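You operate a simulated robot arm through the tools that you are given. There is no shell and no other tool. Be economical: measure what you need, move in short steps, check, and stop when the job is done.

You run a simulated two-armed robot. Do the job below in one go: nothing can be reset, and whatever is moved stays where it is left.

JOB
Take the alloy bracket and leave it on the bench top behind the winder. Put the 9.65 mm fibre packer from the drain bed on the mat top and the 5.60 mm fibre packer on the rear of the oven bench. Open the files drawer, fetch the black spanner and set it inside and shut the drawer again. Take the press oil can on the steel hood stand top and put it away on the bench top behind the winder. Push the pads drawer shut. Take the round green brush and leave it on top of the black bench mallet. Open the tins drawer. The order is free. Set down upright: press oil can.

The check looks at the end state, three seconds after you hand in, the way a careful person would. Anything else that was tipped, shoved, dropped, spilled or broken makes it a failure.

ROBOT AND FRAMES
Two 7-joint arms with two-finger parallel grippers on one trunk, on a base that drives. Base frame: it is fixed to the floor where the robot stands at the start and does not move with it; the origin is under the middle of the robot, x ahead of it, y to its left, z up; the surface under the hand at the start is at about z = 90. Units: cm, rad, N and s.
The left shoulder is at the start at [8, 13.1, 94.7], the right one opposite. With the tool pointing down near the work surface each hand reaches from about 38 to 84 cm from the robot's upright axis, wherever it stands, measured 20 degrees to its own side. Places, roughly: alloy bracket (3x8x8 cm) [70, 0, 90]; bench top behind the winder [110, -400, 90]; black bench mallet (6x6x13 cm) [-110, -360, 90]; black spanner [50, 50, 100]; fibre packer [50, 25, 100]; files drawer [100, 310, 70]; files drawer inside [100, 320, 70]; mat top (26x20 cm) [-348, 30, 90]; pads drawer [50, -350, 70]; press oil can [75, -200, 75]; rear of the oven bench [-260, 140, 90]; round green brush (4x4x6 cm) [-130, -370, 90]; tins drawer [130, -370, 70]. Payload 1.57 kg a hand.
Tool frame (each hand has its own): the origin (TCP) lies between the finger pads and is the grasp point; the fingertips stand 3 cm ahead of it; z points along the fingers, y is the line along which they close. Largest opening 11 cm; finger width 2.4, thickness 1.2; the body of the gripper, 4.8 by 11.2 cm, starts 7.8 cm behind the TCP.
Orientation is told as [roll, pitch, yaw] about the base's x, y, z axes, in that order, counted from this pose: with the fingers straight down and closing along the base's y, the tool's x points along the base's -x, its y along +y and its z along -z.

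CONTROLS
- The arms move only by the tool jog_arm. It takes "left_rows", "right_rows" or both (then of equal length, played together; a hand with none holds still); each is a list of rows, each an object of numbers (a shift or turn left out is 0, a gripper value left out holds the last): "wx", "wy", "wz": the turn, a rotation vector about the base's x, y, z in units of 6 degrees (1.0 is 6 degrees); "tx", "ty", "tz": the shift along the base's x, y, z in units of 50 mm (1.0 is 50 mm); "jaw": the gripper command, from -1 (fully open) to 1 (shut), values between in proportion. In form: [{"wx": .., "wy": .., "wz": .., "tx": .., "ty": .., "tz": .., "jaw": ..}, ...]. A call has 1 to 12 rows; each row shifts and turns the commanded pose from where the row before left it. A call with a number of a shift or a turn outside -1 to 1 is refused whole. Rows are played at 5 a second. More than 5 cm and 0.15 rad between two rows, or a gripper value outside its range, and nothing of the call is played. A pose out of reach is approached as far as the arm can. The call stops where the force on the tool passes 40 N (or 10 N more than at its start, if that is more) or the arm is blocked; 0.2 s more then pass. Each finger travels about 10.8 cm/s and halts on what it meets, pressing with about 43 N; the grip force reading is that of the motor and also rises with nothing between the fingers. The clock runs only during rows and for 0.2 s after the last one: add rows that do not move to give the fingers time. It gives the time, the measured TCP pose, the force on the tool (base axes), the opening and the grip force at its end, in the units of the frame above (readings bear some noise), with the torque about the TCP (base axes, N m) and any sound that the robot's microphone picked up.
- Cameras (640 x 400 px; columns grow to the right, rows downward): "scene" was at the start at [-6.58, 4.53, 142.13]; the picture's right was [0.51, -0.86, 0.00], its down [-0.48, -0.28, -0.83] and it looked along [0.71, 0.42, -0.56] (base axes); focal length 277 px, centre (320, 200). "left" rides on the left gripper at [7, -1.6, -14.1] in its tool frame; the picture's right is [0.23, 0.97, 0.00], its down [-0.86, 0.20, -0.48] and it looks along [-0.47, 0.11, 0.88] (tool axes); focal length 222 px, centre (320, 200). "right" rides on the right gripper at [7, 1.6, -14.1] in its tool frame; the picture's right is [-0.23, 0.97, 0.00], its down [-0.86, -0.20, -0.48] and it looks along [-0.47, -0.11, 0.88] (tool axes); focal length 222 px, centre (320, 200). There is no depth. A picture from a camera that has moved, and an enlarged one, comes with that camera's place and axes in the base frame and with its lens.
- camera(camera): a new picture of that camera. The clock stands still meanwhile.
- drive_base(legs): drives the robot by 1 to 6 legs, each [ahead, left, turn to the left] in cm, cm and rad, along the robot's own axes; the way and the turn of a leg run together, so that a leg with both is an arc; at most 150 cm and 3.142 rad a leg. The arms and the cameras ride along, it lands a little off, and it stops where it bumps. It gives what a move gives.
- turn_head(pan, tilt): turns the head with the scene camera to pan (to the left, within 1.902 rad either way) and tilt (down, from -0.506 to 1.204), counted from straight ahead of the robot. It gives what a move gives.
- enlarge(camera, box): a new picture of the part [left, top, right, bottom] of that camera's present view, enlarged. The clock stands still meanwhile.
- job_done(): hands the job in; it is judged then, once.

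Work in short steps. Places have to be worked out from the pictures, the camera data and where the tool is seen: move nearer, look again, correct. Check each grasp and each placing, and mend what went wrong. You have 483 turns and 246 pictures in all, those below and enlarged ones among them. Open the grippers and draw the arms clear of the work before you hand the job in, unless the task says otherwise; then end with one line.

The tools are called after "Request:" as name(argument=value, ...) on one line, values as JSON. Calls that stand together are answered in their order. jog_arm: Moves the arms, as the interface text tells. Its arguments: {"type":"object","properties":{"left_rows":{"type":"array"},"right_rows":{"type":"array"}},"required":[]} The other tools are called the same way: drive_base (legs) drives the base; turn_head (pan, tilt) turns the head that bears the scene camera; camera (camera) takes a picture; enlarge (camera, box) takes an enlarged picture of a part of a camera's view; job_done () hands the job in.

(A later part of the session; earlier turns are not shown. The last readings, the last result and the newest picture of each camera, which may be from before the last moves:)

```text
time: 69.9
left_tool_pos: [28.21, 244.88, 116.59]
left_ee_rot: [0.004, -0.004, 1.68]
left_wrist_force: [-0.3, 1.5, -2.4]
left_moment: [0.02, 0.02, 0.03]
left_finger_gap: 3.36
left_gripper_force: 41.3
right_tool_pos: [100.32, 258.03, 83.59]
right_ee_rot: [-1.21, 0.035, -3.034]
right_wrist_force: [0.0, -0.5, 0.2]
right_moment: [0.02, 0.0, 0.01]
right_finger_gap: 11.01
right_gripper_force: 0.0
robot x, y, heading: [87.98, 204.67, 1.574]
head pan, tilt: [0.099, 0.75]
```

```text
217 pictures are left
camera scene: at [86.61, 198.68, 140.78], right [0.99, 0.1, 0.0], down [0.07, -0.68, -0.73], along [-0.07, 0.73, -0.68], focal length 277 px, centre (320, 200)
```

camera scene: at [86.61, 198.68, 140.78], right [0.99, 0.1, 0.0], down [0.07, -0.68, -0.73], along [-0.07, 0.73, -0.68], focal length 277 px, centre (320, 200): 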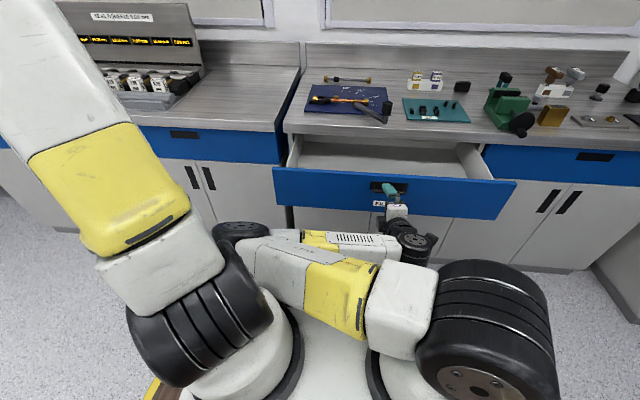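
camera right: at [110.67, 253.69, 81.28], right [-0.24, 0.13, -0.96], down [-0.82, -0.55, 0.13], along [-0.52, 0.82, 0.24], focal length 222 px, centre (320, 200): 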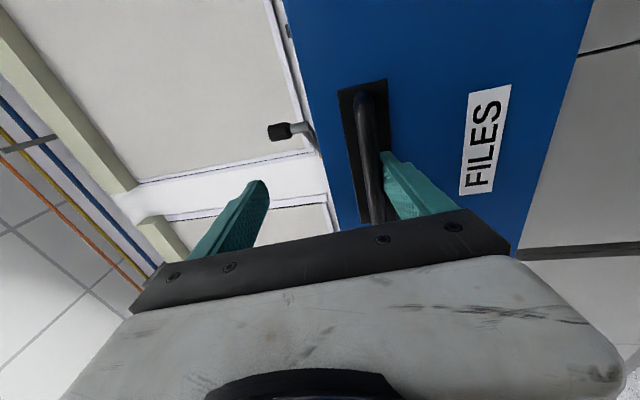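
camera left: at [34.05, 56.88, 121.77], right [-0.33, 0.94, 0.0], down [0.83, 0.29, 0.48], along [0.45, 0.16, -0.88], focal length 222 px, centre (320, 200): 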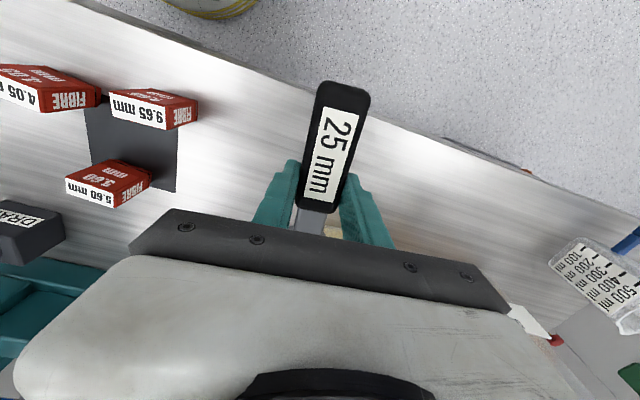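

The right arm folded with its elbow inward. Unfold it by raising straight up without rotating.

Request:
jog_arm(right_rows=[{"tz": 0.4}, {"tz": 0.4}, {"tz": 0.4}, {"tz": 0.4}, {"tz": 0.4}, {}])

Request:
camera(camera="scene")

```text
time: 71.3
left_tool_pos: [28.37, 244.84, 116.65]
left_ee_rot: [0.005, -0.004, 1.68]
left_wrist_force: [0.6, -0.5, -3.5]
left_moment: [-0.02, 0.04, 0.02]
left_finger_gap: 3.33
left_gripper_force: 41.1
right_tool_pos: [100.44, 258.05, 83.59]
right_ee_rot: [-1.213, 0.035, -3.032]
right_wrist_force: [-0.1, 0.0, -0.5]
right_moment: [-0.01, 0.0, -0.03]
right_finger_gap: 11.0
right_gripper_force: 0.1
right hand out of reach, approached as far as the arm can: row 1, 2, 3, 4, 5
robot x, y, heading: [87.68, 204.3, 1.572]
head pan, tilt: [0.099, 0.75]
```

```text
216 pictures are left
camera scene: at [86.62, 198.68, 140.78], right [0.99, 0.1, 0.0], down [0.07, -0.68, -0.73], along [-0.07, 0.73, -0.68], focal length 277 px, centre (320, 200)
```

scene: 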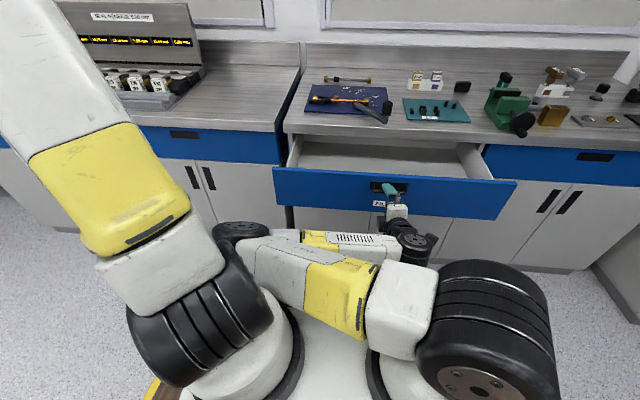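

The right arm is at a joint limit here. I'll sidestep left 45 cm where there's free space ahead to extend and unfold it.

Request:
drive_base(legs=[[0, 45, 0]])

Request:
jog_arm(right_rows=[{"ty": 0.5}, {"ty": 0.5}, {"ty": 0.5}, {"ty": 0.5}, {"ty": 0.5}, {"ty": 0.5}, {}])

Request:
camera(camera="scene")

```text
time: 74.0
left_tool_pos: [-17.05, 244.79, 116.57]
left_ee_rot: [0.003, -0.005, 1.681]
left_wrist_force: [-0.4, -0.5, -3.1]
left_moment: [0.0, -0.02, 0.02]
left_finger_gap: 3.34
left_gripper_force: 40.9
right_tool_pos: [55.18, 257.96, 83.63]
right_ee_rot: [-1.21, 0.033, -3.032]
right_wrist_force: [-0.3, -0.7, -0.3]
right_moment: [0.0, 0.02, 0.0]
right_finger_gap: 11.02
right_gripper_force: 0.1
robot x, y, heading: [42.27, 203.79, 1.576]
head pan, tilt: [0.099, 0.75]
```

```text
time: 75.6
left_tool_pos: [-17.12, 244.48, 116.61]
left_ee_rot: [0.001, -0.006, 1.681]
left_wrist_force: [0.0, 0.3, -2.8]
left_moment: [-0.01, 0.01, 0.01]
left_finger_gap: 3.31
left_gripper_force: 40.8
right_tool_pos: [53.98, 269.08, 78.0]
right_ee_rot: [-1.236, 0.02, -3.033]
right_wrist_force: [-0.2, 0.1, 0.3]
right_moment: [0.01, -0.01, -0.01]
right_finger_gap: 11.02
right_gripper_force: 0.1
right hand out of reach, approached as far as the arm can: row 1, 2, 3, 4, 5, 6
robot x, y, heading: [42.22, 204.08, 1.57]
head pan, tilt: [0.099, 0.75]
```

```text
215 pictures are left
camera scene: at [41.19, 198.35, 140.76], right [0.99, 0.1, 0.0], down [0.07, -0.68, -0.73], along [-0.07, 0.73, -0.68], focal length 277 px, centre (320, 200)
```

scene: 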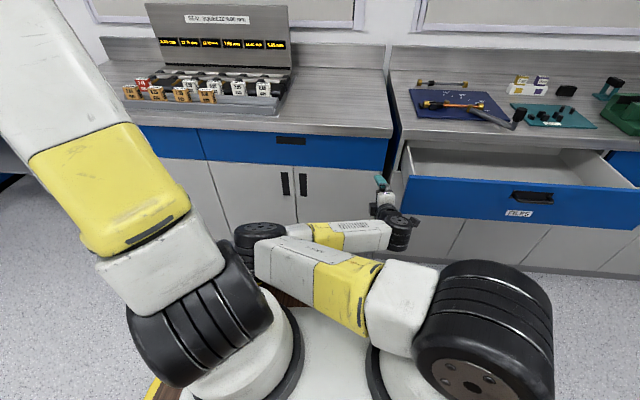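

Progress. Extend further and try raising.

Request:
jog_arm(right_rows=[{"ty": 0.5}, {"ty": 0.5}, {"ty": 0.5, "tz": 0.3}, {"tz": 0.6}, {"tz": 0.6}, {"tz": 0.6}, {"tz": 0.6}, {"tz": 0.6}, {}])

Request:
camera(camera="scene")

```text
time: 77.6
left_tool_pos: [-17.07, 244.66, 116.6]
left_ee_rot: [0.004, -0.002, 1.68]
left_wrist_force: [-1.0, 0.2, -2.6]
left_moment: [0.01, 0.01, 0.0]
left_finger_gap: 3.34
left_gripper_force: 41.2
right_tool_pos: [50.17, 270.76, 81.45]
right_ee_rot: [-1.286, 0.029, -3.044]
right_wrist_force: [0.2, -0.2, 0.9]
right_moment: [0.0, 0.0, 0.0]
right_finger_gap: 11.01
right_gripper_force: 0.1
right hand out of reach, approached as far as the arm can: row 1, 2, 3, 4, 5, 6, 7, 8
robot x, y, heading: [42.42, 204.74, 1.575]
head pan, tilt: [0.099, 0.75]
```

```text
214 pictures are left
camera scene: at [41.38, 198.59, 140.78], right [0.99, 0.1, 0.0], down [0.07, -0.68, -0.73], along [-0.07, 0.73, -0.68], focal length 277 px, centre (320, 200)
```

scene: 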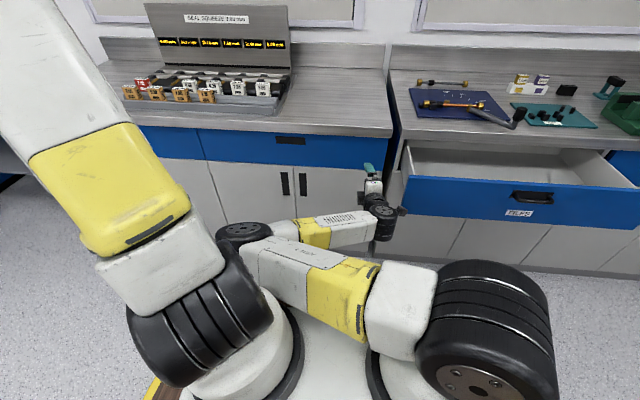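

Try undoing the wrist roll, which may be what binds the arm.

Request:
jog_arm(right_rows=[{"wy": 0.95, "wz": -0.29}, {"wy": 0.95, "wz": -0.29}, {"wy": 0.95, "wz": -0.29}, {"wy": 0.95, "wz": -0.29}, {"wy": 0.95, "wz": -0.29}, {"wy": 0.95, "wz": -0.29}, {"wy": 0.95, "wz": -0.29}, {"wy": 0.95, "wz": -0.29}, {}])

Request:
jog_arm(right_rows=[{"tz": 0.5}, {"tz": 0.5}, {"tz": 0.5}, {"tz": 0.5}, {}])

Request:
camera(camera="scene")

```text
time: 79.6
left_tool_pos: [-16.92, 244.73, 116.68]
left_ee_rot: [0.004, -0.003, 1.682]
left_wrist_force: [0.8, 0.5, -2.4]
left_moment: [0.0, -0.01, 0.02]
left_finger_gap: 3.33
left_gripper_force: 41.8
right_tool_pos: [50.03, 270.36, 81.16]
right_ee_rot: [-1.234, -0.767, 2.977]
right_wrist_force: [-0.5, 0.5, 0.7]
right_moment: [-0.02, 0.0, 0.01]
right_finger_gap: 11.01
right_gripper_force: 0.2
right hand out of reach, approached as far as the arm can: row 1
robot x, y, heading: [42.76, 204.66, 1.574]
head pan, tilt: [0.099, 0.75]
```

```text
time: 80.8
left_tool_pos: [-16.97, 244.6, 116.59]
left_ee_rot: [0.004, -0.004, 1.68]
left_wrist_force: [-0.1, 0.2, -2.9]
left_moment: [0.01, 0.02, 0.0]
left_finger_gap: 3.33
left_gripper_force: 41.6
right_tool_pos: [47.02, 269.12, 88.98]
right_ee_rot: [-1.245, -0.764, 2.974]
right_wrist_force: [-0.4, 0.3, -0.6]
right_moment: [-0.02, 0.03, 0.01]
right_finger_gap: 10.99
right_gripper_force: 0.0
right hand out of reach, approached as far as the arm can: row 2, 3, 4
robot x, y, heading: [42.59, 204.39, 1.573]
head pan, tilt: [0.099, 0.75]
```

```text
213 pictures are left
camera scene: at [41.38, 198.59, 140.78], right [0.99, 0.1, 0.0], down [0.07, -0.68, -0.73], along [-0.07, 0.73, -0.68], focal length 277 px, centre (320, 200)
```

scene: 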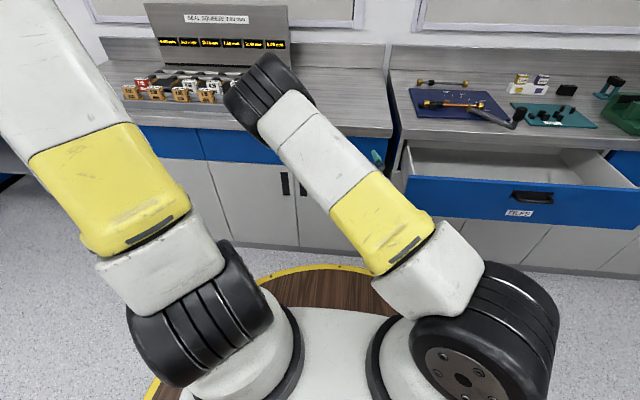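

The arm is freeing up (elbow raised). Continue undoing the roll and raising.

Request:
jog_arm(right_rows=[{"wy": 0.95, "wz": -0.29}, {"wy": 0.95, "wz": -0.29}, {"wy": 0.95, "wz": -0.29}, {"wy": 0.95, "wz": -0.29}, {"wy": 0.95, "wz": -0.29}, {"wy": 0.95, "wz": -0.29}, {"wy": 0.95, "wz": -0.29}, {"tz": 0.5}, {"tz": 0.5}, {"tz": 0.5}, {}])

Request:
jog_arm(right_rows=[{"wx": -1, "tz": 0.4}, {"wx": -1, "tz": 0.4}, {"wx": -1, "tz": 0.4}, {"wx": -1, "tz": 0.4}, {"wx": -1, "tz": 0.4}, {"wx": -1}, {"wx": -1}, {"wx": -1}, {"wx": -1}, {"wx": -1}, {"wx": -1}, {"wx": -1}])

Request:
camera(camera="scene")

```text
time: 83.2
left_tool_pos: [-16.96, 244.74, 116.55]
left_ee_rot: [0.003, -0.005, 1.681]
left_wrist_force: [0.2, 0.3, -2.0]
left_moment: [0.0, 0.03, -0.01]
left_finger_gap: 3.34
left_gripper_force: 41.4
right_tool_pos: [46.87, 268.99, 96.66]
right_ee_rot: [-0.292, -1.353, 1.88]
right_wrist_force: [0.3, -0.9, 0.6]
right_moment: [0.01, 0.01, 0.05]
right_finger_gap: 10.99
right_gripper_force: 0.0
robot x, y, heading: [42.9, 204.34, 1.569]
head pan, tilt: [0.099, 0.75]
```

```text
time: 85.8
left_tool_pos: [-17.05, 244.64, 116.65]
left_ee_rot: [0.003, -0.003, 1.681]
left_wrist_force: [-0.3, 0.1, -1.6]
left_moment: [0.02, 0.0, 0.02]
left_finger_gap: 3.33
left_gripper_force: 40.9
right_tool_pos: [47.05, 269.08, 106.55]
right_ee_rot: [0.01, -0.104, 1.638]
right_wrist_force: [-0.2, -0.1, -0.2]
right_moment: [0.02, 0.03, -0.01]
right_finger_gap: 10.98
right_gripper_force: 0.1
robot x, y, heading: [42.46, 203.85, 1.573]
head pan, tilt: [0.099, 0.75]
```

```text
212 pictures are left
camera scene: at [41.38, 198.56, 140.78], right [0.99, 0.1, 0.0], down [0.07, -0.68, -0.73], along [-0.07, 0.73, -0.68], focal length 277 px, centre (320, 200)
```

scene: 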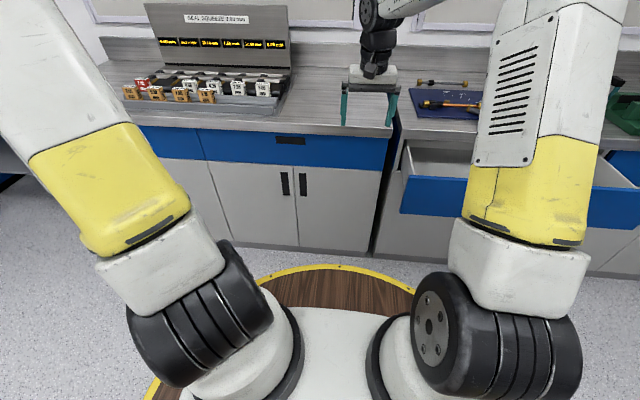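

The right arm is restored. Move the right hand back and out to the right, then drive right/ahead to bring the drawer in front, while yawing the left hand so the spanner lies across.

Request:
jog_arm(right_rows=[{"ty": -0.8, "tz": 0.4}, {"ty": -0.8, "tz": 0.4}, {"ty": -0.6, "tz": 0.4, "tx": 0.5}, {"tx": 0.9}, {"tx": 0.9}, {"tx": 0.9}, {"tx": 0.9, "wz": 0}, {}])

Request:
drive_base(legs=[[8, 0, 0], [0, -65, 0]])

Request:
jog_arm(left_rows=[{"wz": -1, "tx": 0.5}, {"wz": -1, "tx": 0.5}, {"wz": -1, "tx": 0.5}, {"wz": -1, "tx": 0.5}, {"wz": -1, "tx": 0.5}, {"wz": -1, "tx": 0.5}, {"wz": -1, "tx": 0.5}, {"wz": -1, "tx": 0.5}, {"wz": -1, "tx": 0.5, "ty": 0.3}, {"wz": -1, "tx": 0.5, "ty": 0.3}, {"wz": -1, "tx": 0.4, "ty": 0.3}, {"wz": -1, "ty": 0.3}])

Request:
jog_arm(left_rows=[{"wz": -1, "ty": 0.7}, {"wz": -1, "ty": 0.7}, {"wz": -1, "ty": 0.7}, {"wz": -1, "ty": 0.7}, {}])

Request:
camera(camera="scene")

Request:
camera(camera="left")

```text
time: 87.6
left_tool_pos: [-16.93, 244.72, 116.61]
left_ee_rot: [0.004, -0.004, 1.681]
left_wrist_force: [-0.3, 0.2, -3.6]
left_moment: [0.02, -0.01, 0.02]
left_finger_gap: 3.3
left_gripper_force: 41.0
right_tool_pos: [67.39, 258.29, 112.49]
right_ee_rot: [0.007, -0.107, 1.637]
right_wrist_force: [0.6, 0.1, 0.8]
right_moment: [0.01, 0.02, 0.04]
right_finger_gap: 11.01
right_gripper_force: 0.1
robot x, y, heading: [42.03, 204.18, 1.57]
head pan, tilt: [0.099, 0.75]
```

```text
time: 92.0
left_tool_pos: [49.16, 253.02, 116.7]
left_ee_rot: [0.004, -0.004, 1.683]
left_wrist_force: [-0.2, -0.2, -3.0]
left_moment: [-0.01, -0.02, 0.03]
left_finger_gap: 3.33
left_gripper_force: 41.7
right_tool_pos: [133.42, 266.51, 112.49]
right_ee_rot: [0.006, -0.108, 1.638]
right_wrist_force: [-0.3, -0.7, -0.8]
right_moment: [0.02, 0.0, -0.02]
right_finger_gap: 11.02
right_gripper_force: 0.0
robot x, y, heading: [108.54, 212.58, 1.573]
head pan, tilt: [0.099, 0.75]
```

```text
time: 94.6
left_tool_pos: [76.14, 259.13, 116.72]
left_ee_rot: [0.004, -0.003, 0.425]
left_wrist_force: [-0.5, 0.0, -1.9]
left_moment: [0.04, 0.02, 0.02]
left_finger_gap: 3.32
left_gripper_force: 40.6
right_tool_pos: [133.46, 266.55, 112.5]
right_ee_rot: [0.008, -0.107, 1.639]
right_wrist_force: [0.6, -0.2, 1.1]
right_moment: [0.04, 0.01, -0.02]
right_finger_gap: 11.0
right_gripper_force: 0.1
robot x, y, heading: [108.87, 212.45, 1.57]
head pan, tilt: [0.099, 0.75]
```

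```text
time: 95.8
left_tool_pos: [75.87, 272.84, 116.45]
left_ee_rot: [0.004, -0.003, 0.003]
left_wrist_force: [0.7, -0.2, -3.2]
left_moment: [0.03, -0.01, 0.0]
left_finger_gap: 3.34
left_gripper_force: 41.9
right_tool_pos: [133.46, 266.56, 112.46]
right_ee_rot: [0.008, -0.107, 1.636]
right_wrist_force: [0.2, -0.1, 0.3]
right_moment: [0.01, 0.03, 0.04]
right_finger_gap: 11.0
right_gripper_force: 0.1
robot x, y, heading: [108.31, 213.05, 1.576]
head pan, tilt: [0.099, 0.75]
```

```text
211 pictures are left
camera scene: at [107.5, 206.9, 140.78], right [0.99, 0.1, 0.0], down [0.07, -0.68, -0.73], along [-0.07, 0.73, -0.68], focal length 277 px, centre (320, 200)
```

scene: 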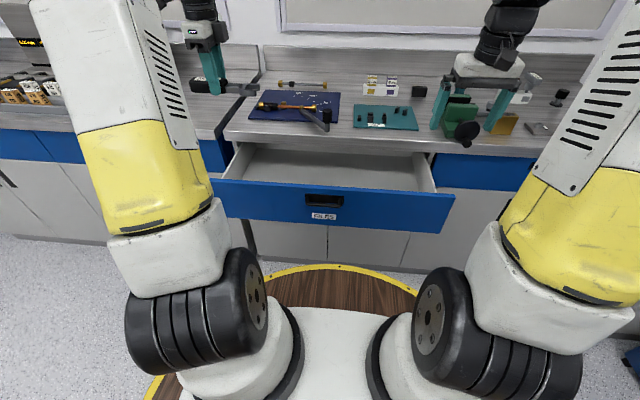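

```text
210 pictures are left
camera left: at [68.91, 271.2, 130.49], right [-0.23, 0.97, 0.0], down [0.85, 0.2, 0.48], along [0.47, 0.11, -0.88], focal length 222 px, centre (320, 200)
```

left: 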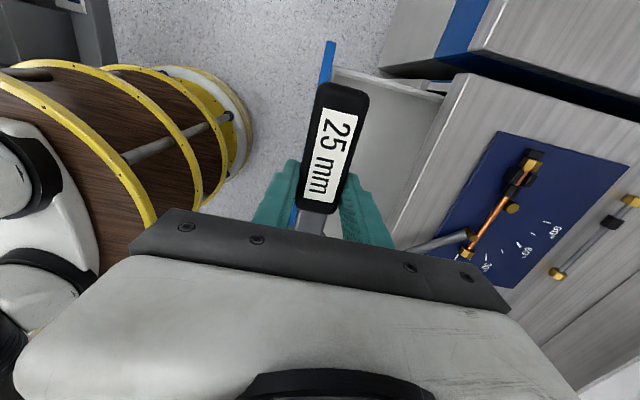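

Spanner now lies along x. The gap between drawer front and counter edge is y≈272–292; move above (92, 282) and lower to z 96.

Request:
jog_arm(left_rows=[{"tx": 0.7, "ty": 0.4}, {"tx": 0.7, "ty": 0.4}, {"tx": 0.7, "ty": 0.4}, {"tx": 0.7, "ty": 0.4}, {"tx": 0.4, "ty": 0.24}, {"tz": -0.9}, {"tz": -0.9}, {"tz": -0.9}, {"tz": -0.9}, {"tz": -0.5}, {}])

Request:
camera(camera="left")

Request:
camera(camera="scene")

```text
time: 98.2
left_tool_pos: [92.1, 282.11, 95.98]
left_ee_rot: [0.003, -0.004, 0.009]
left_wrist_force: [-0.8, -0.4, -2.3]
left_moment: [-0.01, -0.01, -0.01]
left_finger_gap: 3.34
left_gripper_force: 41.6
right_tool_pos: [133.46, 266.5, 112.42]
right_ee_rot: [0.006, -0.107, 1.636]
right_wrist_force: [-0.7, 0.6, -0.2]
right_moment: [-0.01, -0.02, 0.04]
right_finger_gap: 10.99
right_gripper_force: 0.0
robot x, y, heading: [108.64, 212.86, 1.575]
head pan, tilt: [0.099, 0.75]
```

```text
209 pictures are left
camera left: at [85.06, 280.32, 110.04], right [-0.23, 0.97, 0.0], down [0.85, 0.2, 0.48], along [0.47, 0.12, -0.88], focal length 222 px, centre (320, 200)
```

left: 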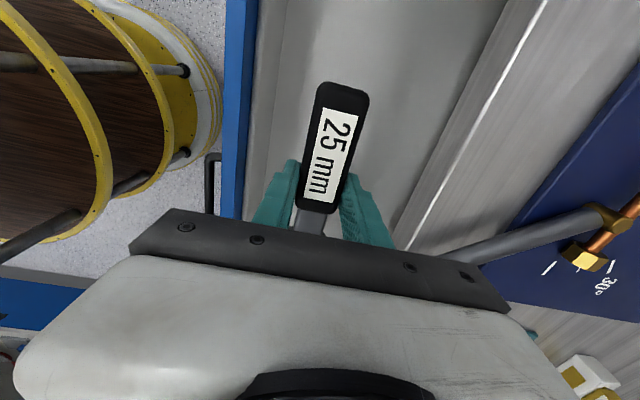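

```text
208 pictures are left
camera scene: at [107.51, 206.9, 140.78], right [0.99, 0.1, 0.0], down [0.07, -0.68, -0.73], along [-0.07, 0.73, -0.68], focal length 277 px, centre (320, 200)
```

scene: 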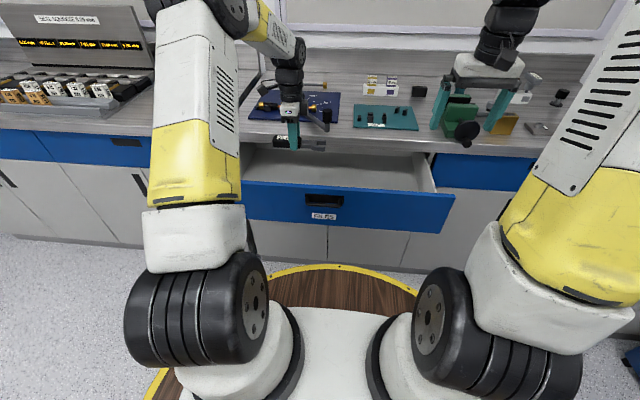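

Clearances: front inner edge y≈274, counter edge ≈293.7. Shift +1.5 cm and descend into the drawer until contact.

Request:
jog_arm(left_rows=[{"ty": 0.3, "tz": -0.5}, {"tz": -0.7}, {"tz": -0.6}, {"tz": -0.4}, {"tz": -0.3}, {"tz": -0.2}, {"tz": -0.2}, {}])

Request:
jog_arm(left_rows=[{"tz": -0.15}, {"tz": -0.15}, {"tz": -0.15}, {"tz": -0.15}, {"tz": -0.15}, {"tz": -0.15}, {"tz": -0.15}, {"tz": -0.15}, {}])

```text
time: 100.0
left_tool_pos: [92.08, 283.67, 81.58]
left_ee_rot: [0.004, -0.004, 0.006]
left_wrist_force: [-0.2, 0.0, -2.8]
left_moment: [-0.01, 0.01, -0.02]
left_finger_gap: 3.34
left_gripper_force: 41.4
right_tool_pos: [133.57, 266.43, 112.58]
right_ee_rot: [0.007, -0.106, 1.637]
right_wrist_force: [-0.7, 0.4, 0.0]
right_moment: [-0.02, 0.01, 0.03]
right_finger_gap: 10.99
right_gripper_force: 0.0
robot x, y, heading: [108.62, 212.67, 1.574]
head pan, tilt: [0.099, 0.75]
```

```text
time: 102.0
left_tool_pos: [92.15, 283.7, 75.59]
left_ee_rot: [0.004, -0.003, 0.007]
left_wrist_force: [-0.6, 0.2, -2.5]
left_moment: [0.04, 0.0, -0.01]
left_finger_gap: 3.3
left_gripper_force: 41.3
right_tool_pos: [133.37, 266.44, 112.33]
right_ee_rot: [0.007, -0.107, 1.638]
right_wrist_force: [0.0, 0.3, 0.1]
right_moment: [-0.02, -0.04, -0.01]
right_finger_gap: 10.99
right_gripper_force: 0.0
robot x, y, heading: [108.86, 212.67, 1.575]
head pan, tilt: [0.099, 0.75]
```

Request:
jog_arm(left_rows=[{"tz": -0.1}, {"tz": -0.1}, {"tz": -0.1}, {"tz": -0.1}, {"tz": -0.1}, {"tz": -0.1}, {"tz": -0.1}, {"tz": -0.1}, {}])

Request:
camera(camera="left")

```text
time: 103.2
left_tool_pos: [92.07, 284.39, 73.73]
left_ee_rot: [0.018, -0.003, 0.008]
left_wrist_force: [-1.0, 0.9, 5.6]
left_moment: [-0.08, 0.1, -0.01]
left_finger_gap: 3.34
left_gripper_force: 41.1
right_tool_pos: [133.49, 266.62, 112.57]
right_ee_rot: [0.008, -0.105, 1.637]
right_wrist_force: [-0.5, 0.0, 0.0]
right_moment: [0.03, 0.0, 0.01]
right_finger_gap: 10.99
right_gripper_force: 0.0
robot x, y, heading: [108.34, 212.53, 1.575]
head pan, tilt: [0.099, 0.75]
stopped in row 6 (left hand): the force on the tool passed its limit at 48 N (the readings are from after the stop); the commanded pose is now the measured one
```

```text
207 pictures are left
camera left: at [85.12, 282.36, 87.71], right [-0.23, 0.97, 0.02], down [0.85, 0.2, 0.49], along [0.47, 0.13, -0.87], focal length 222 px, centre (320, 200)
```

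left: 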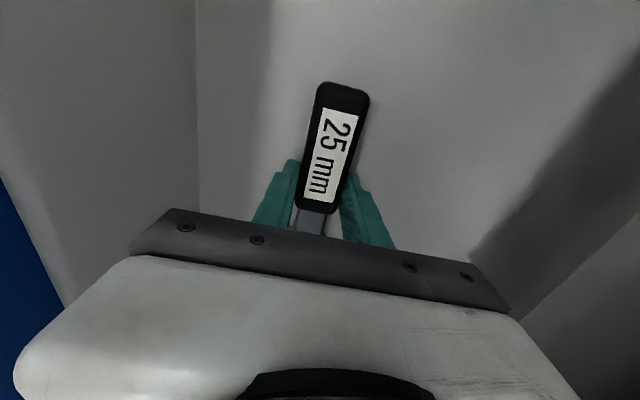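

Bottom contact at TCP z≈73.7 (bottom ≈70.7). Release the spanner and lift straight up.

Request:
jog_arm(left_rows=[{"jaw": 0}, {}, {}, {"tz": 0.3}, {"tz": 0.5}, {"tz": 0.8}, {"tz": 0.9}, {"tz": 0.9}, {"tz": 0.9}, {"tz": 0.9}, {}])

Request:
camera(camera="left")

```text
time: 105.6
left_tool_pos: [92.24, 284.25, 99.53]
left_ee_rot: [0.015, -0.004, 0.007]
left_wrist_force: [-0.3, -0.5, -0.5]
left_moment: [0.01, -0.02, 0.03]
left_finger_gap: 5.51
left_gripper_force: 0.1
right_tool_pos: [133.49, 266.47, 112.5]
right_ee_rot: [0.008, -0.107, 1.637]
right_wrist_force: [0.3, -0.5, 0.2]
right_moment: [0.03, 0.02, 0.03]
right_finger_gap: 11.0
right_gripper_force: 0.1
robot x, y, heading: [108.72, 212.8, 1.577]
head pan, tilt: [0.099, 0.75]
```

```text
206 pictures are left
camera left: at [85.22, 282.35, 113.65], right [-0.23, 0.97, 0.01], down [0.85, 0.2, 0.48], along [0.47, 0.13, -0.87], focal length 222 px, centre (320, 200)
```

left: 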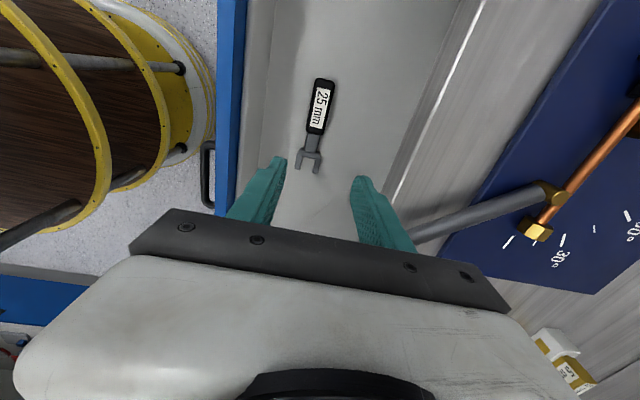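

Spanner is inside. Retract the left hand, drive back a bit, and shape the right hand: jaw closed, pitched ~50° forward for pushing.

Request:
jog_arm(left_rows=[{"tz": 0.8}, {"tz": 0.8}, {"tz": 0.6, "ty": -0.6}, {"ty": -0.8, "tx": -0.5}, {"ty": -0.8, "tx": -0.5}, {"tx": -0.8}, {"tx": -0.8}, {"tx": -0.8}, {}], right_rows=[{"tx": -0.7, "jaw": 1}, {"tx": -0.7}, {"tx": -0.7}, {"tx": -0.7}, {"tx": -0.7}, {"tx": -0.7}, {}, {}, {}])

Request:
drive_base(legs=[[-6, 0, 0]])

Request:
jog_arm(right_rows=[{"wx": 1, "ty": -0.2}, {"wx": 1, "ty": -0.2}, {"wx": 1, "ty": -0.2}, {"wx": 1, "ty": -0.2}, {"wx": 1, "ty": -0.2}, {"wx": 1}, {"wx": 1}, {"wx": 1}, {}])

```text
time: 107.6
left_tool_pos: [75.2, 273.46, 110.57]
left_ee_rot: [0.014, -0.004, 0.006]
left_wrist_force: [0.0, 0.5, 0.1]
left_moment: [-0.03, 0.03, -0.02]
left_finger_gap: 5.52
left_gripper_force: 0.0
right_tool_pos: [112.42, 266.55, 112.34]
right_ee_rot: [0.007, -0.108, 1.638]
right_wrist_force: [-0.2, 0.8, -0.3]
right_moment: [-0.02, 0.03, 0.02]
right_finger_gap: 0.0
right_gripper_force: 21.1
robot x, y, heading: [108.53, 212.47, 1.573]
head pan, tilt: [0.099, 0.75]
```

```text
time: 108.6
left_tool_pos: [75.27, 267.38, 110.52]
left_ee_rot: [0.016, -0.003, 0.007]
left_wrist_force: [0.2, 0.6, -0.5]
left_moment: [-0.02, 0.01, 0.01]
left_finger_gap: 5.52
left_gripper_force: 0.0
right_tool_pos: [112.5, 260.52, 112.28]
right_ee_rot: [0.007, -0.107, 1.637]
right_wrist_force: [0.3, 1.4, 0.1]
right_moment: [0.02, -0.02, 0.0]
right_finger_gap: 0.01
right_gripper_force: 21.3
robot x, y, heading: [108.59, 206.32, 1.573]
head pan, tilt: [0.099, 0.75]
```

```text
time: 110.6
left_tool_pos: [75.31, 267.4, 110.63]
left_ee_rot: [0.014, -0.004, 0.006]
left_wrist_force: [-0.4, -0.2, 0.0]
left_moment: [0.02, 0.01, 0.01]
left_finger_gap: 5.51
left_gripper_force: 0.1
right_tool_pos: [112.56, 255.55, 112.29]
right_ee_rot: [-0.076, -0.943, 1.685]
right_wrist_force: [-0.1, 0.2, -0.9]
right_moment: [0.0, -0.04, 0.02]
right_finger_gap: 0.0
right_gripper_force: 21.2
robot x, y, heading: [108.88, 206.63, 1.576]
head pan, tilt: [0.099, 0.75]
```

Request:
jog_arm(right_rows=[{"tz": -0.8}, {"tz": -0.8}, {"tz": -0.8}, {"tz": -0.8}, {"tz": -0.8}, {"tz": -0.8}, {"tz": -0.8}, {"tz": -0.8}, {}])

Request:
turn_head(pan=-0.05, tilt=0.75)

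Request:
camera(camera="scene")

```text
time: 112.6
left_tool_pos: [75.16, 267.41, 110.63]
left_ee_rot: [0.016, -0.004, 0.006]
left_wrist_force: [0.0, -0.6, -0.7]
left_moment: [0.01, 0.01, -0.02]
left_finger_gap: 5.5
left_gripper_force: 0.0
right_tool_pos: [110.54, 259.83, 81.91]
right_ee_rot: [-0.075, -0.942, 1.683]
right_wrist_force: [-0.6, -0.2, 0.0]
right_moment: [-0.01, 0.06, 0.0]
right_finger_gap: 0.0
right_gripper_force: 21.2
right hand out of reach, approached as far as the arm can: row 1, 2, 3, 4
robot x, y, heading: [108.43, 206.76, 1.57]
head pan, tilt: [0.099, 0.75]
```

```text
time: 113.3
left_tool_pos: [75.28, 267.38, 110.58]
left_ee_rot: [0.017, -0.003, 0.008]
left_wrist_force: [0.7, -0.2, 0.2]
left_moment: [0.0, 0.03, 0.01]
left_finger_gap: 5.48
left_gripper_force: 0.0
right_tool_pos: [110.44, 259.87, 81.97]
right_ee_rot: [-0.078, -0.942, 1.684]
right_wrist_force: [-0.1, 0.2, -0.6]
right_moment: [0.04, 0.0, 0.03]
right_finger_gap: 0.0
right_gripper_force: 21.3
robot x, y, heading: [108.73, 206.76, 1.577]
head pan, tilt: [-0.051, 0.75]
```

```text
205 pictures are left
camera scene: at [108.76, 200.92, 140.78], right [1.0, -0.05, 0.0], down [-0.03, -0.68, -0.73], along [0.03, 0.73, -0.68], focal length 277 px, centre (320, 200)
```

scene: 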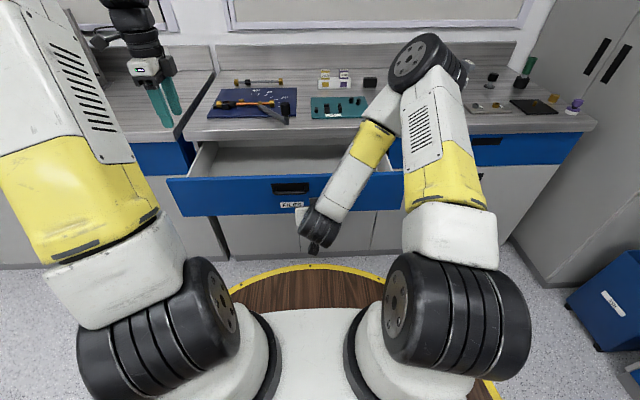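

The hand is just before the drawer front, right of the handle. Shift right 3 cm and down 3 cm, then push forward with the arm.

Request:
jog_arm(right_rows=[{"tx": 0.6, "tz": -0.3}, {"tz": -0.3}, {"ty": 0.5}, {"ty": 0.5}, {"ty": 0.5}, {"ty": 0.5}, {"ty": 0.5}, {"ty": 0.5}, {"ty": 0.5}, {"ty": 0.5}, {"ty": 0.5}, {}])

Request:
camera(camera="scene")

```text
time: 115.9
left_tool_pos: [75.18, 267.34, 110.55]
left_ee_rot: [0.014, -0.003, 0.008]
left_wrist_force: [0.7, -0.3, -0.7]
left_moment: [-0.01, -0.02, -0.01]
left_finger_gap: 5.5
left_gripper_force: 0.1
right_tool_pos: [113.52, 282.37, 79.18]
right_ee_rot: [-0.077, -0.943, 1.683]
right_wrist_force: [-0.3, -0.3, -0.2]
right_moment: [-0.01, 0.04, 0.0]
right_finger_gap: 0.0
right_gripper_force: 21.5
robot x, y, heading: [108.13, 206.35, 1.567]
head pan, tilt: [-0.051, 0.75]
```

```text
204 pictures are left
camera scene: at [108.76, 200.93, 140.78], right [1.0, -0.05, 0.0], down [-0.03, -0.68, -0.73], along [0.04, 0.73, -0.68], focal length 277 px, centre (320, 200)
```

scene: 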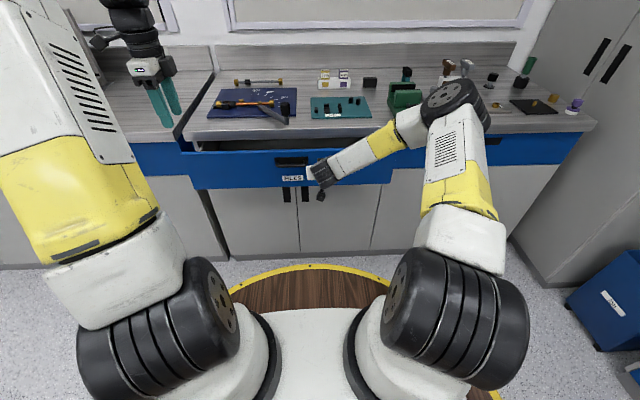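

The elbow is getting close to the green vise. I'll retract, shift the robot left 25 cm so the elbow runs over low items only, and finish the push there.

Request:
jog_arm(right_rows=[{"ty": -0.6}, {"ty": -0.6}, {"ty": -0.6}, {"ty": -0.4}, {}])

Request:
drive_base(legs=[[0, 26, 0]])

Request:
camera(camera="scene")

```text
time: 117.1
left_tool_pos: [75.35, 267.4, 110.7]
left_ee_rot: [0.016, -0.004, 0.007]
left_wrist_force: [-0.2, 0.6, -0.7]
left_moment: [0.0, -0.03, -0.06]
left_finger_gap: 5.49
left_gripper_force: 0.1
right_tool_pos: [113.35, 271.27, 79.16]
right_ee_rot: [-0.076, -0.941, 1.683]
right_wrist_force: [0.3, -0.3, 0.4]
right_moment: [0.02, -0.01, 0.01]
right_finger_gap: 0.02
right_gripper_force: 21.2
robot x, y, heading: [108.26, 206.69, 1.575]
head pan, tilt: [-0.051, 0.75]
```

```text
time: 119.0
left_tool_pos: [49.78, 267.44, 110.63]
left_ee_rot: [0.016, -0.002, 0.003]
left_wrist_force: [-0.2, 0.1, -0.2]
left_moment: [0.0, 0.01, 0.02]
left_finger_gap: 5.51
left_gripper_force: 0.1
right_tool_pos: [87.82, 271.19, 79.24]
right_ee_rot: [-0.077, -0.942, 1.68]
right_wrist_force: [0.0, 0.1, -0.5]
right_moment: [-0.02, 0.0, -0.01]
right_finger_gap: 0.0
right_gripper_force: 21.2
robot x, y, heading: [83.1, 206.53, 1.57]
head pan, tilt: [-0.051, 0.75]
```

```text
203 pictures are left
camera scene: at [82.95, 200.91, 140.78], right [1.0, -0.05, 0.0], down [-0.04, -0.68, -0.73], along [0.04, 0.73, -0.68], focal length 277 px, centre (320, 200)
```

scene: 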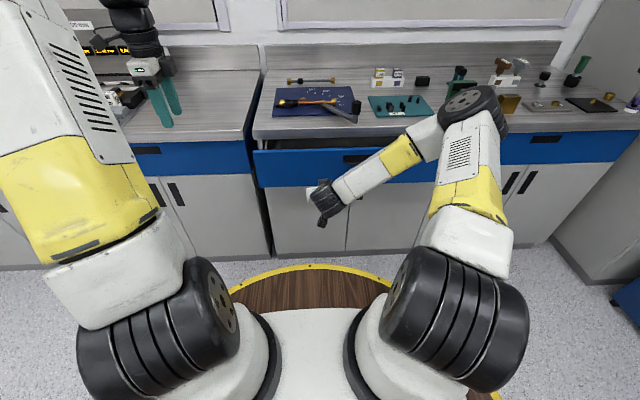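

Shift another 9 cm left, then drive forward to push, finishing with the arm under force limit.

Request:
drive_base(legs=[[0, 9, 0], [16, 0, 0]])

Request:
camera(camera="scene")

```text
time: 121.1
left_tool_pos: [40.63, 283.64, 110.63]
left_ee_rot: [0.016, -0.005, 0.004]
left_wrist_force: [1.4, 0.2, -0.8]
left_moment: [0.04, -0.04, 0.0]
left_finger_gap: 5.51
left_gripper_force: 0.0
right_tool_pos: [78.7, 287.41, 79.1]
right_ee_rot: [-0.077, -0.944, 1.679]
right_wrist_force: [-0.2, -0.2, -0.8]
right_moment: [-0.04, 0.0, -0.01]
right_finger_gap: 0.01
right_gripper_force: 21.4
robot x, y, heading: [73.57, 222.78, 1.572]
head pan, tilt: [-0.051, 0.75]
```

```text
202 pictures are left
camera scene: at [73.94, 217.08, 140.78], right [1.0, -0.05, 0.0], down [-0.03, -0.68, -0.73], along [0.04, 0.73, -0.68], focal length 277 px, centre (320, 200)
```

scene: 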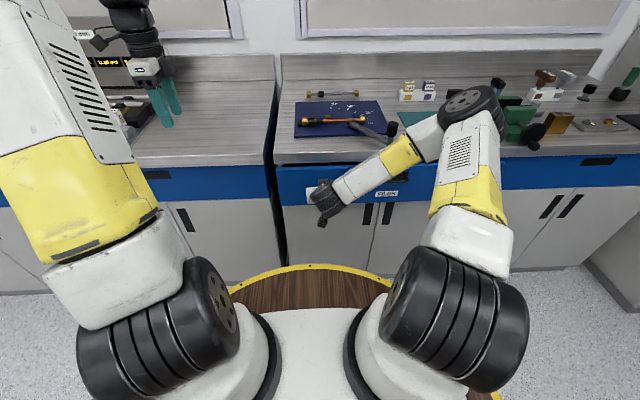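

Nearly closed. Push the rest with the arm until resistance.

Request:
jog_arm(right_rows=[{"ty": 0.4}, {"ty": 0.4}, {"ty": 0.3}, {"ty": 0.2}, {"ty": 0.2}, {"ty": 0.2}, {"ty": 0.2}, {}])

Request:
camera(camera="scene")

```text
time: 122.1
left_tool_pos: [40.78, 283.6, 110.56]
left_ee_rot: [0.017, -0.005, 0.001]
left_wrist_force: [-0.4, 0.2, 1.0]
left_moment: [0.03, 0.0, 0.04]
left_finger_gap: 5.48
left_gripper_force: 0.1
right_tool_pos: [78.56, 293.33, 78.93]
right_ee_rot: [-0.071, -0.933, 1.681]
right_wrist_force: [0.8, -13.2, 5.6]
right_moment: [0.07, -0.01, -0.05]
right_finger_gap: 0.0
right_gripper_force: 21.4
robot x, y, heading: [73.43, 222.79, 1.569]
head pan, tilt: [-0.051, 0.75]
stopped in row 5 (right hand): the force on the tool passed its limit at 55 N (the readings are from after the stop); the commanded pose is now the measured one
```

```text
201 pictures are left
camera scene: at [73.95, 216.98, 140.77], right [1.0, -0.05, 0.0], down [-0.04, -0.68, -0.73], along [0.04, 0.73, -0.68], focal length 277 px, centre (320, 200)
```

scene: 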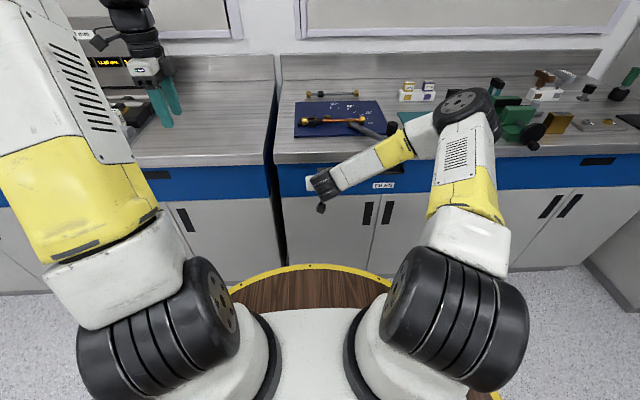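

Drawer shut firmly. Back off, raise and straighten the right hand.

Request:
drive_base(legs=[[-13, 0, 0]])

Request:
jog_arm(right_rows=[{"tz": 0.8, "ty": -0.2}, {"tz": 0.8, "ty": -0.2}, {"tz": 0.8, "ty": -0.2, "wx": -1}, {"tz": 0.8, "ty": -0.2, "wx": -1}, {"tz": 0.8, "ty": -0.2, "wx": -1}, {"tz": 0.8, "ty": -0.2, "wx": -1}, {"tz": 0.8, "ty": -0.2, "wx": -1}, {"tz": 0.8, "wx": -1, "jaw": -1}, {"wx": -1}, {"wx": -0.9, "wz": -1}, {}], left_rows=[{"ty": -0.5}, {"ty": -0.5}, {"ty": -0.5}, {"ty": -0.5}, {"wz": 1}, {"wz": 1}, {"wz": 1}, {"wz": 1}, {"wz": 1}, {"wz": 1}, {"wz": 1}])

Request:
camera(camera="scene")

```text
time: 123.4
left_tool_pos: [40.51, 270.52, 110.7]
left_ee_rot: [0.016, -0.003, 0.004]
left_wrist_force: [1.5, -0.2, 1.2]
left_moment: [0.01, -0.01, -0.03]
left_finger_gap: 5.5
left_gripper_force: 0.1
right_tool_pos: [78.51, 280.4, 78.86]
right_ee_rot: [-0.074, -0.934, 1.682]
right_wrist_force: [-0.1, 0.8, -0.2]
right_moment: [0.0, 0.01, -0.02]
right_finger_gap: 0.02
right_gripper_force: 21.6
robot x, y, heading: [73.73, 209.64, 1.569]
head pan, tilt: [-0.051, 0.75]
```

```text
time: 125.8
left_tool_pos: [40.61, 260.44, 110.52]
left_ee_rot: [0.016, -0.005, 0.741]
left_wrist_force: [0.0, 0.8, -0.2]
left_moment: [0.0, -0.01, 0.0]
left_finger_gap: 5.52
left_gripper_force: 0.0
right_tool_pos: [78.52, 273.21, 110.77]
right_ee_rot: [0.003, -0.108, 1.532]
right_wrist_force: [-0.1, -0.2, 0.1]
right_moment: [0.0, -0.01, -0.02]
right_finger_gap: 11.01
right_gripper_force: 0.0
robot x, y, heading: [73.69, 209.56, 1.571]
head pan, tilt: [-0.051, 0.75]
```

```text
200 pictures are left
camera scene: at [73.95, 203.95, 140.78], right [1.0, -0.05, 0.0], down [-0.03, -0.68, -0.73], along [0.04, 0.73, -0.68], focal length 277 px, centre (320, 200)
```

scene: 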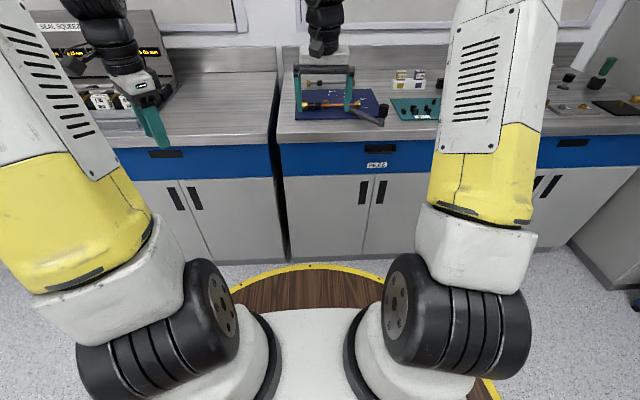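

Drawer is closed. Straighten the wrists and return to the start bench.

Request:
jog_arm(right_rows=[{"wx": -1, "ty": -0.8}, {"ty": -0.8}, {"ty": -0.8}, {}, {}, {}, {}, {}], left_rows=[{"wz": 1, "jaw": -1}, {"wz": 1}, {"wz": 1}, {"wz": 1}, {"wz": 1}, {"wz": 1}, {"wz": 1}, {"wz": 0.9}])

Request:
drive_base(legs=[[0, 115, 0], [0, 0, -1.571], [0, -105, 0], [0, -104, 0]])

Request:
turn_head(pan=0.2, tilt=0.6)

Request:
camera(camera="scene")

```text
time: 127.6
left_tool_pos: [40.7, 260.49, 110.57]
left_ee_rot: [0.016, -0.003, 1.568]
left_wrist_force: [0.0, 0.0, 0.4]
left_moment: [-0.03, -0.04, -0.02]
left_finger_gap: 11.03
left_gripper_force: 0.1
right_tool_pos: [78.53, 261.32, 111.13]
right_ee_rot: [-0.001, -0.006, 1.534]
right_wrist_force: [0.3, 0.0, 0.1]
right_moment: [0.0, 0.01, -0.01]
right_finger_gap: 11.02
right_gripper_force: 0.2
robot x, y, heading: [74.08, 209.58, 1.572]
head pan, tilt: [-0.051, 0.75]
```

```text
time: 147.3
left_tool_pos: [13.59, 31.6, 110.64]
left_ee_rot: [0.016, -0.005, 0.008]
left_wrist_force: [0.5, 0.3, -0.4]
left_moment: [0.02, 0.03, 0.01]
left_finger_gap: 11.04
left_gripper_force: 0.1
right_tool_pos: [14.99, -6.25, 111.05]
right_ee_rot: [0.0, -0.004, -0.022]
right_wrist_force: [-1.0, 0.3, -0.3]
right_moment: [-0.01, 0.0, 0.01]
right_finger_gap: 10.99
right_gripper_force: 0.1
robot x, y, heading: [-37.02, -2.16, 0.014]
head pan, tilt: [-0.051, 0.75]
```

```text
time: 148.1
left_tool_pos: [13.54, 31.57, 110.58]
left_ee_rot: [0.016, -0.004, 0.008]
left_wrist_force: [0.2, 0.8, -0.1]
left_moment: [0.01, 0.0, 0.0]
left_finger_gap: 11.01
left_gripper_force: 0.1
right_tool_pos: [14.99, -6.18, 111.11]
right_ee_rot: [0.0, -0.005, -0.022]
right_wrist_force: [0.3, 0.0, 0.4]
right_moment: [0.0, -0.05, 0.0]
right_finger_gap: 10.98
right_gripper_force: 0.0
robot x, y, heading: [-36.98, -2.36, 0.014]
head pan, tilt: [0.201, 0.6]
```

```text
199 pictures are left
camera scene: at [-42.36, -0.63, 142.06], right [0.21, -0.98, 0.0], down [-0.55, -0.12, -0.82], along [0.81, 0.18, -0.57], focal length 277 px, centre (320, 200)
```

scene: 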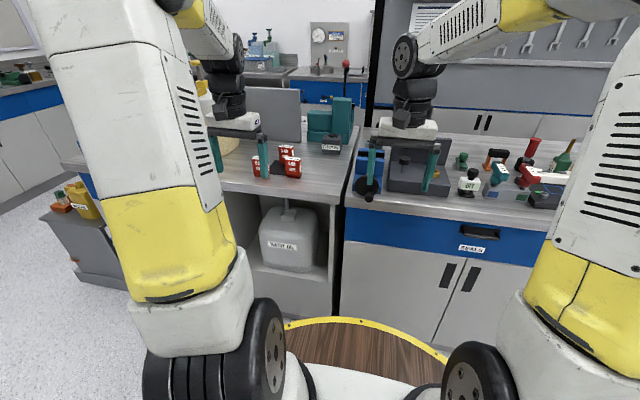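

Back near the bench; the packers are visible on the drain bed. Drive in so both hands can reach them.

Request:
drive_base(legs=[[33, 20, -0.014]])

Request:
camera(camera="left")

Request:
camera(camera="right")

```text
time: 150.5
left_tool_pos: [46.87, 51.47, 110.58]
left_ee_rot: [0.016, -0.005, -0.004]
left_wrist_force: [0.0, 0.0, -0.6]
left_moment: [0.0, 0.03, 0.0]
left_finger_gap: 10.99
left_gripper_force: 0.0
right_tool_pos: [47.98, 13.44, 111.02]
right_ee_rot: [0.001, -0.006, -0.035]
right_wrist_force: [0.2, -0.1, 0.4]
right_moment: [0.02, 0.02, 0.02]
right_finger_gap: 11.0
right_gripper_force: 0.0
robot x, y, heading: [-3.82, 18.01, 0.003]
head pan, tilt: [0.201, 0.6]
```

```text
198 pictures are left
camera left: at [39.96, 49.44, 124.66], right [-0.22, 0.97, 0.01], down [0.85, 0.19, 0.48], along [0.47, 0.12, -0.87], focal length 222 px, centre (320, 200)
```

left: 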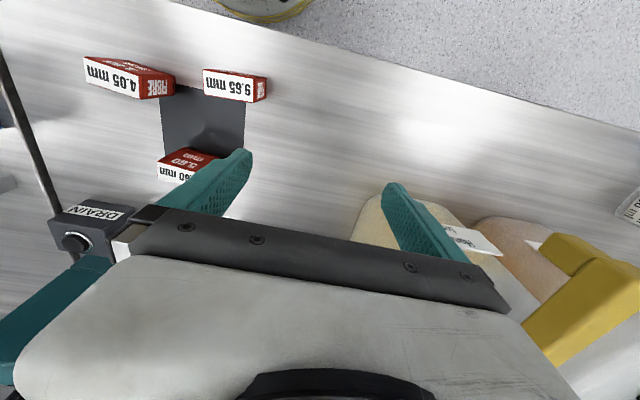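

```text
197 pictures are left
camera right: at [40.95, 15.41, 125.27], right [0.26, 0.97, 0.0], down [0.85, -0.23, 0.48], along [0.47, -0.13, -0.88], focal length 222 px, centre (320, 200)
```

right: 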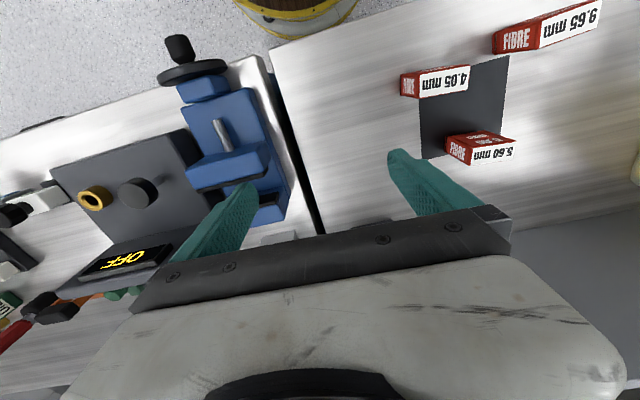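

Triangulated: the 9.65 packer's label top is at about [42.7, 40.3, 97.8], 5.60 at about [55, 34.5]. Move the left hand above the 9.65.

Request:
jog_arm(left_rows=[{"tx": -0.28, "ty": -0.75, "wx": -0.15}, {"tx": -0.28, "ty": -0.75}, {"tx": -0.28, "ty": -0.74}, {"tz": -0.6}, {"tz": -0.4}, {}])

Request:
camera(camera="left")

```text
time: 151.9
left_tool_pos: [42.66, 40.17, 105.62]
left_ee_rot: [0.001, -0.002, -0.003]
left_wrist_force: [-0.1, -0.1, -0.6]
left_moment: [0.03, -0.03, 0.03]
left_finger_gap: 10.97
left_gripper_force: 0.1
right_tool_pos: [47.88, 13.47, 111.04]
right_ee_rot: [0.001, -0.005, -0.035]
right_wrist_force: [-0.3, -0.6, 0.0]
right_moment: [-0.01, 0.0, -0.02]
right_finger_gap: 11.01
right_gripper_force: 0.1
robot x, y, heading: [-3.76, 18.1, 0.006]
head pan, tilt: [0.201, 0.6]
```

```text
196 pictures are left
camera left: at [35.67, 38.55, 119.63], right [-0.22, 0.97, 0.0], down [0.85, 0.2, 0.48], along [0.47, 0.11, -0.88], focal length 222 px, centre (320, 200)
```

left: 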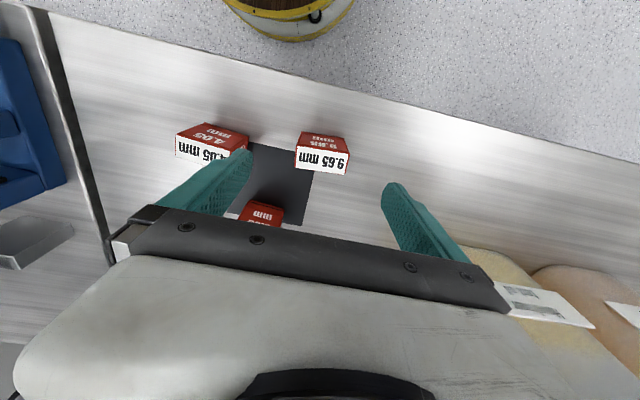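

Confirmed center (42.7, 40.3), top z≈97.3. Descend and grip.

Request:
jog_arm(left_rows=[{"tz": -0.7, "ty": 0.03}, {"tz": -0.7}, {"tz": -0.5}, {"tz": -0.3}, {}, {"jaw": 1}, {}, {}, {}, {}])

Request:
jog_arm(left_rows=[{"tz": 0.4}, {"tz": 0.8}, {"tz": 0.8}, {"tz": 0.8}, {"tz": 0.6}, {}])

Request:
camera(camera="left")

```text
time: 154.1
left_tool_pos: [42.84, 40.29, 94.63]
left_ee_rot: [0.0, -0.005, -0.003]
left_wrist_force: [-0.7, 0.1, 0.2]
left_moment: [0.01, -0.02, 0.01]
left_finger_gap: 5.63
left_gripper_force: 42.9
right_tool_pos: [47.91, 13.45, 111.12]
right_ee_rot: [-0.001, -0.005, -0.034]
right_wrist_force: [0.8, 0.4, 0.8]
right_moment: [-0.03, 0.01, -0.01]
right_finger_gap: 11.0
right_gripper_force: 0.0
robot x, y, heading: [-3.89, 17.97, 0.001]
head pan, tilt: [0.201, 0.6]
```

```text
time: 155.5
left_tool_pos: [42.99, 40.2, 111.36]
left_ee_rot: [-0.002, -0.003, -0.004]
left_wrist_force: [0.4, 0.2, -0.6]
left_moment: [0.04, 0.0, 0.02]
left_finger_gap: 5.61
left_gripper_force: 42.8
right_tool_pos: [47.96, 13.5, 111.13]
right_ee_rot: [-0.001, -0.007, -0.033]
right_wrist_force: [-0.2, -0.4, -0.3]
right_moment: [0.01, 0.02, 0.03]
right_finger_gap: 10.99
right_gripper_force: 0.1
robot x, y, heading: [-3.92, 18.04, 0.004]
head pan, tilt: [0.201, 0.6]
```

```text
195 pictures are left
camera left: at [35.98, 38.62, 125.59], right [-0.22, 0.97, 0.0], down [0.85, 0.2, 0.48], along [0.47, 0.11, -0.88], focal length 222 px, centre (320, 200)
```

left: 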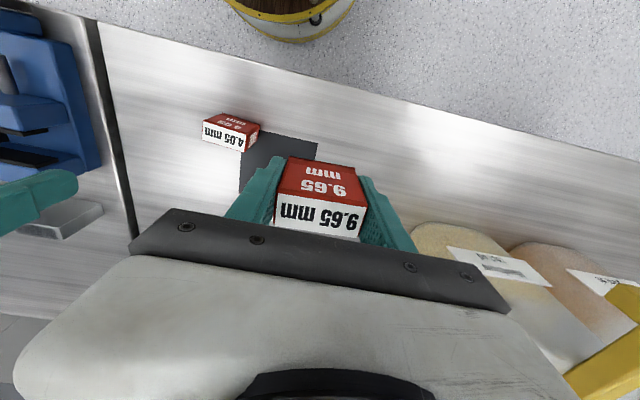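

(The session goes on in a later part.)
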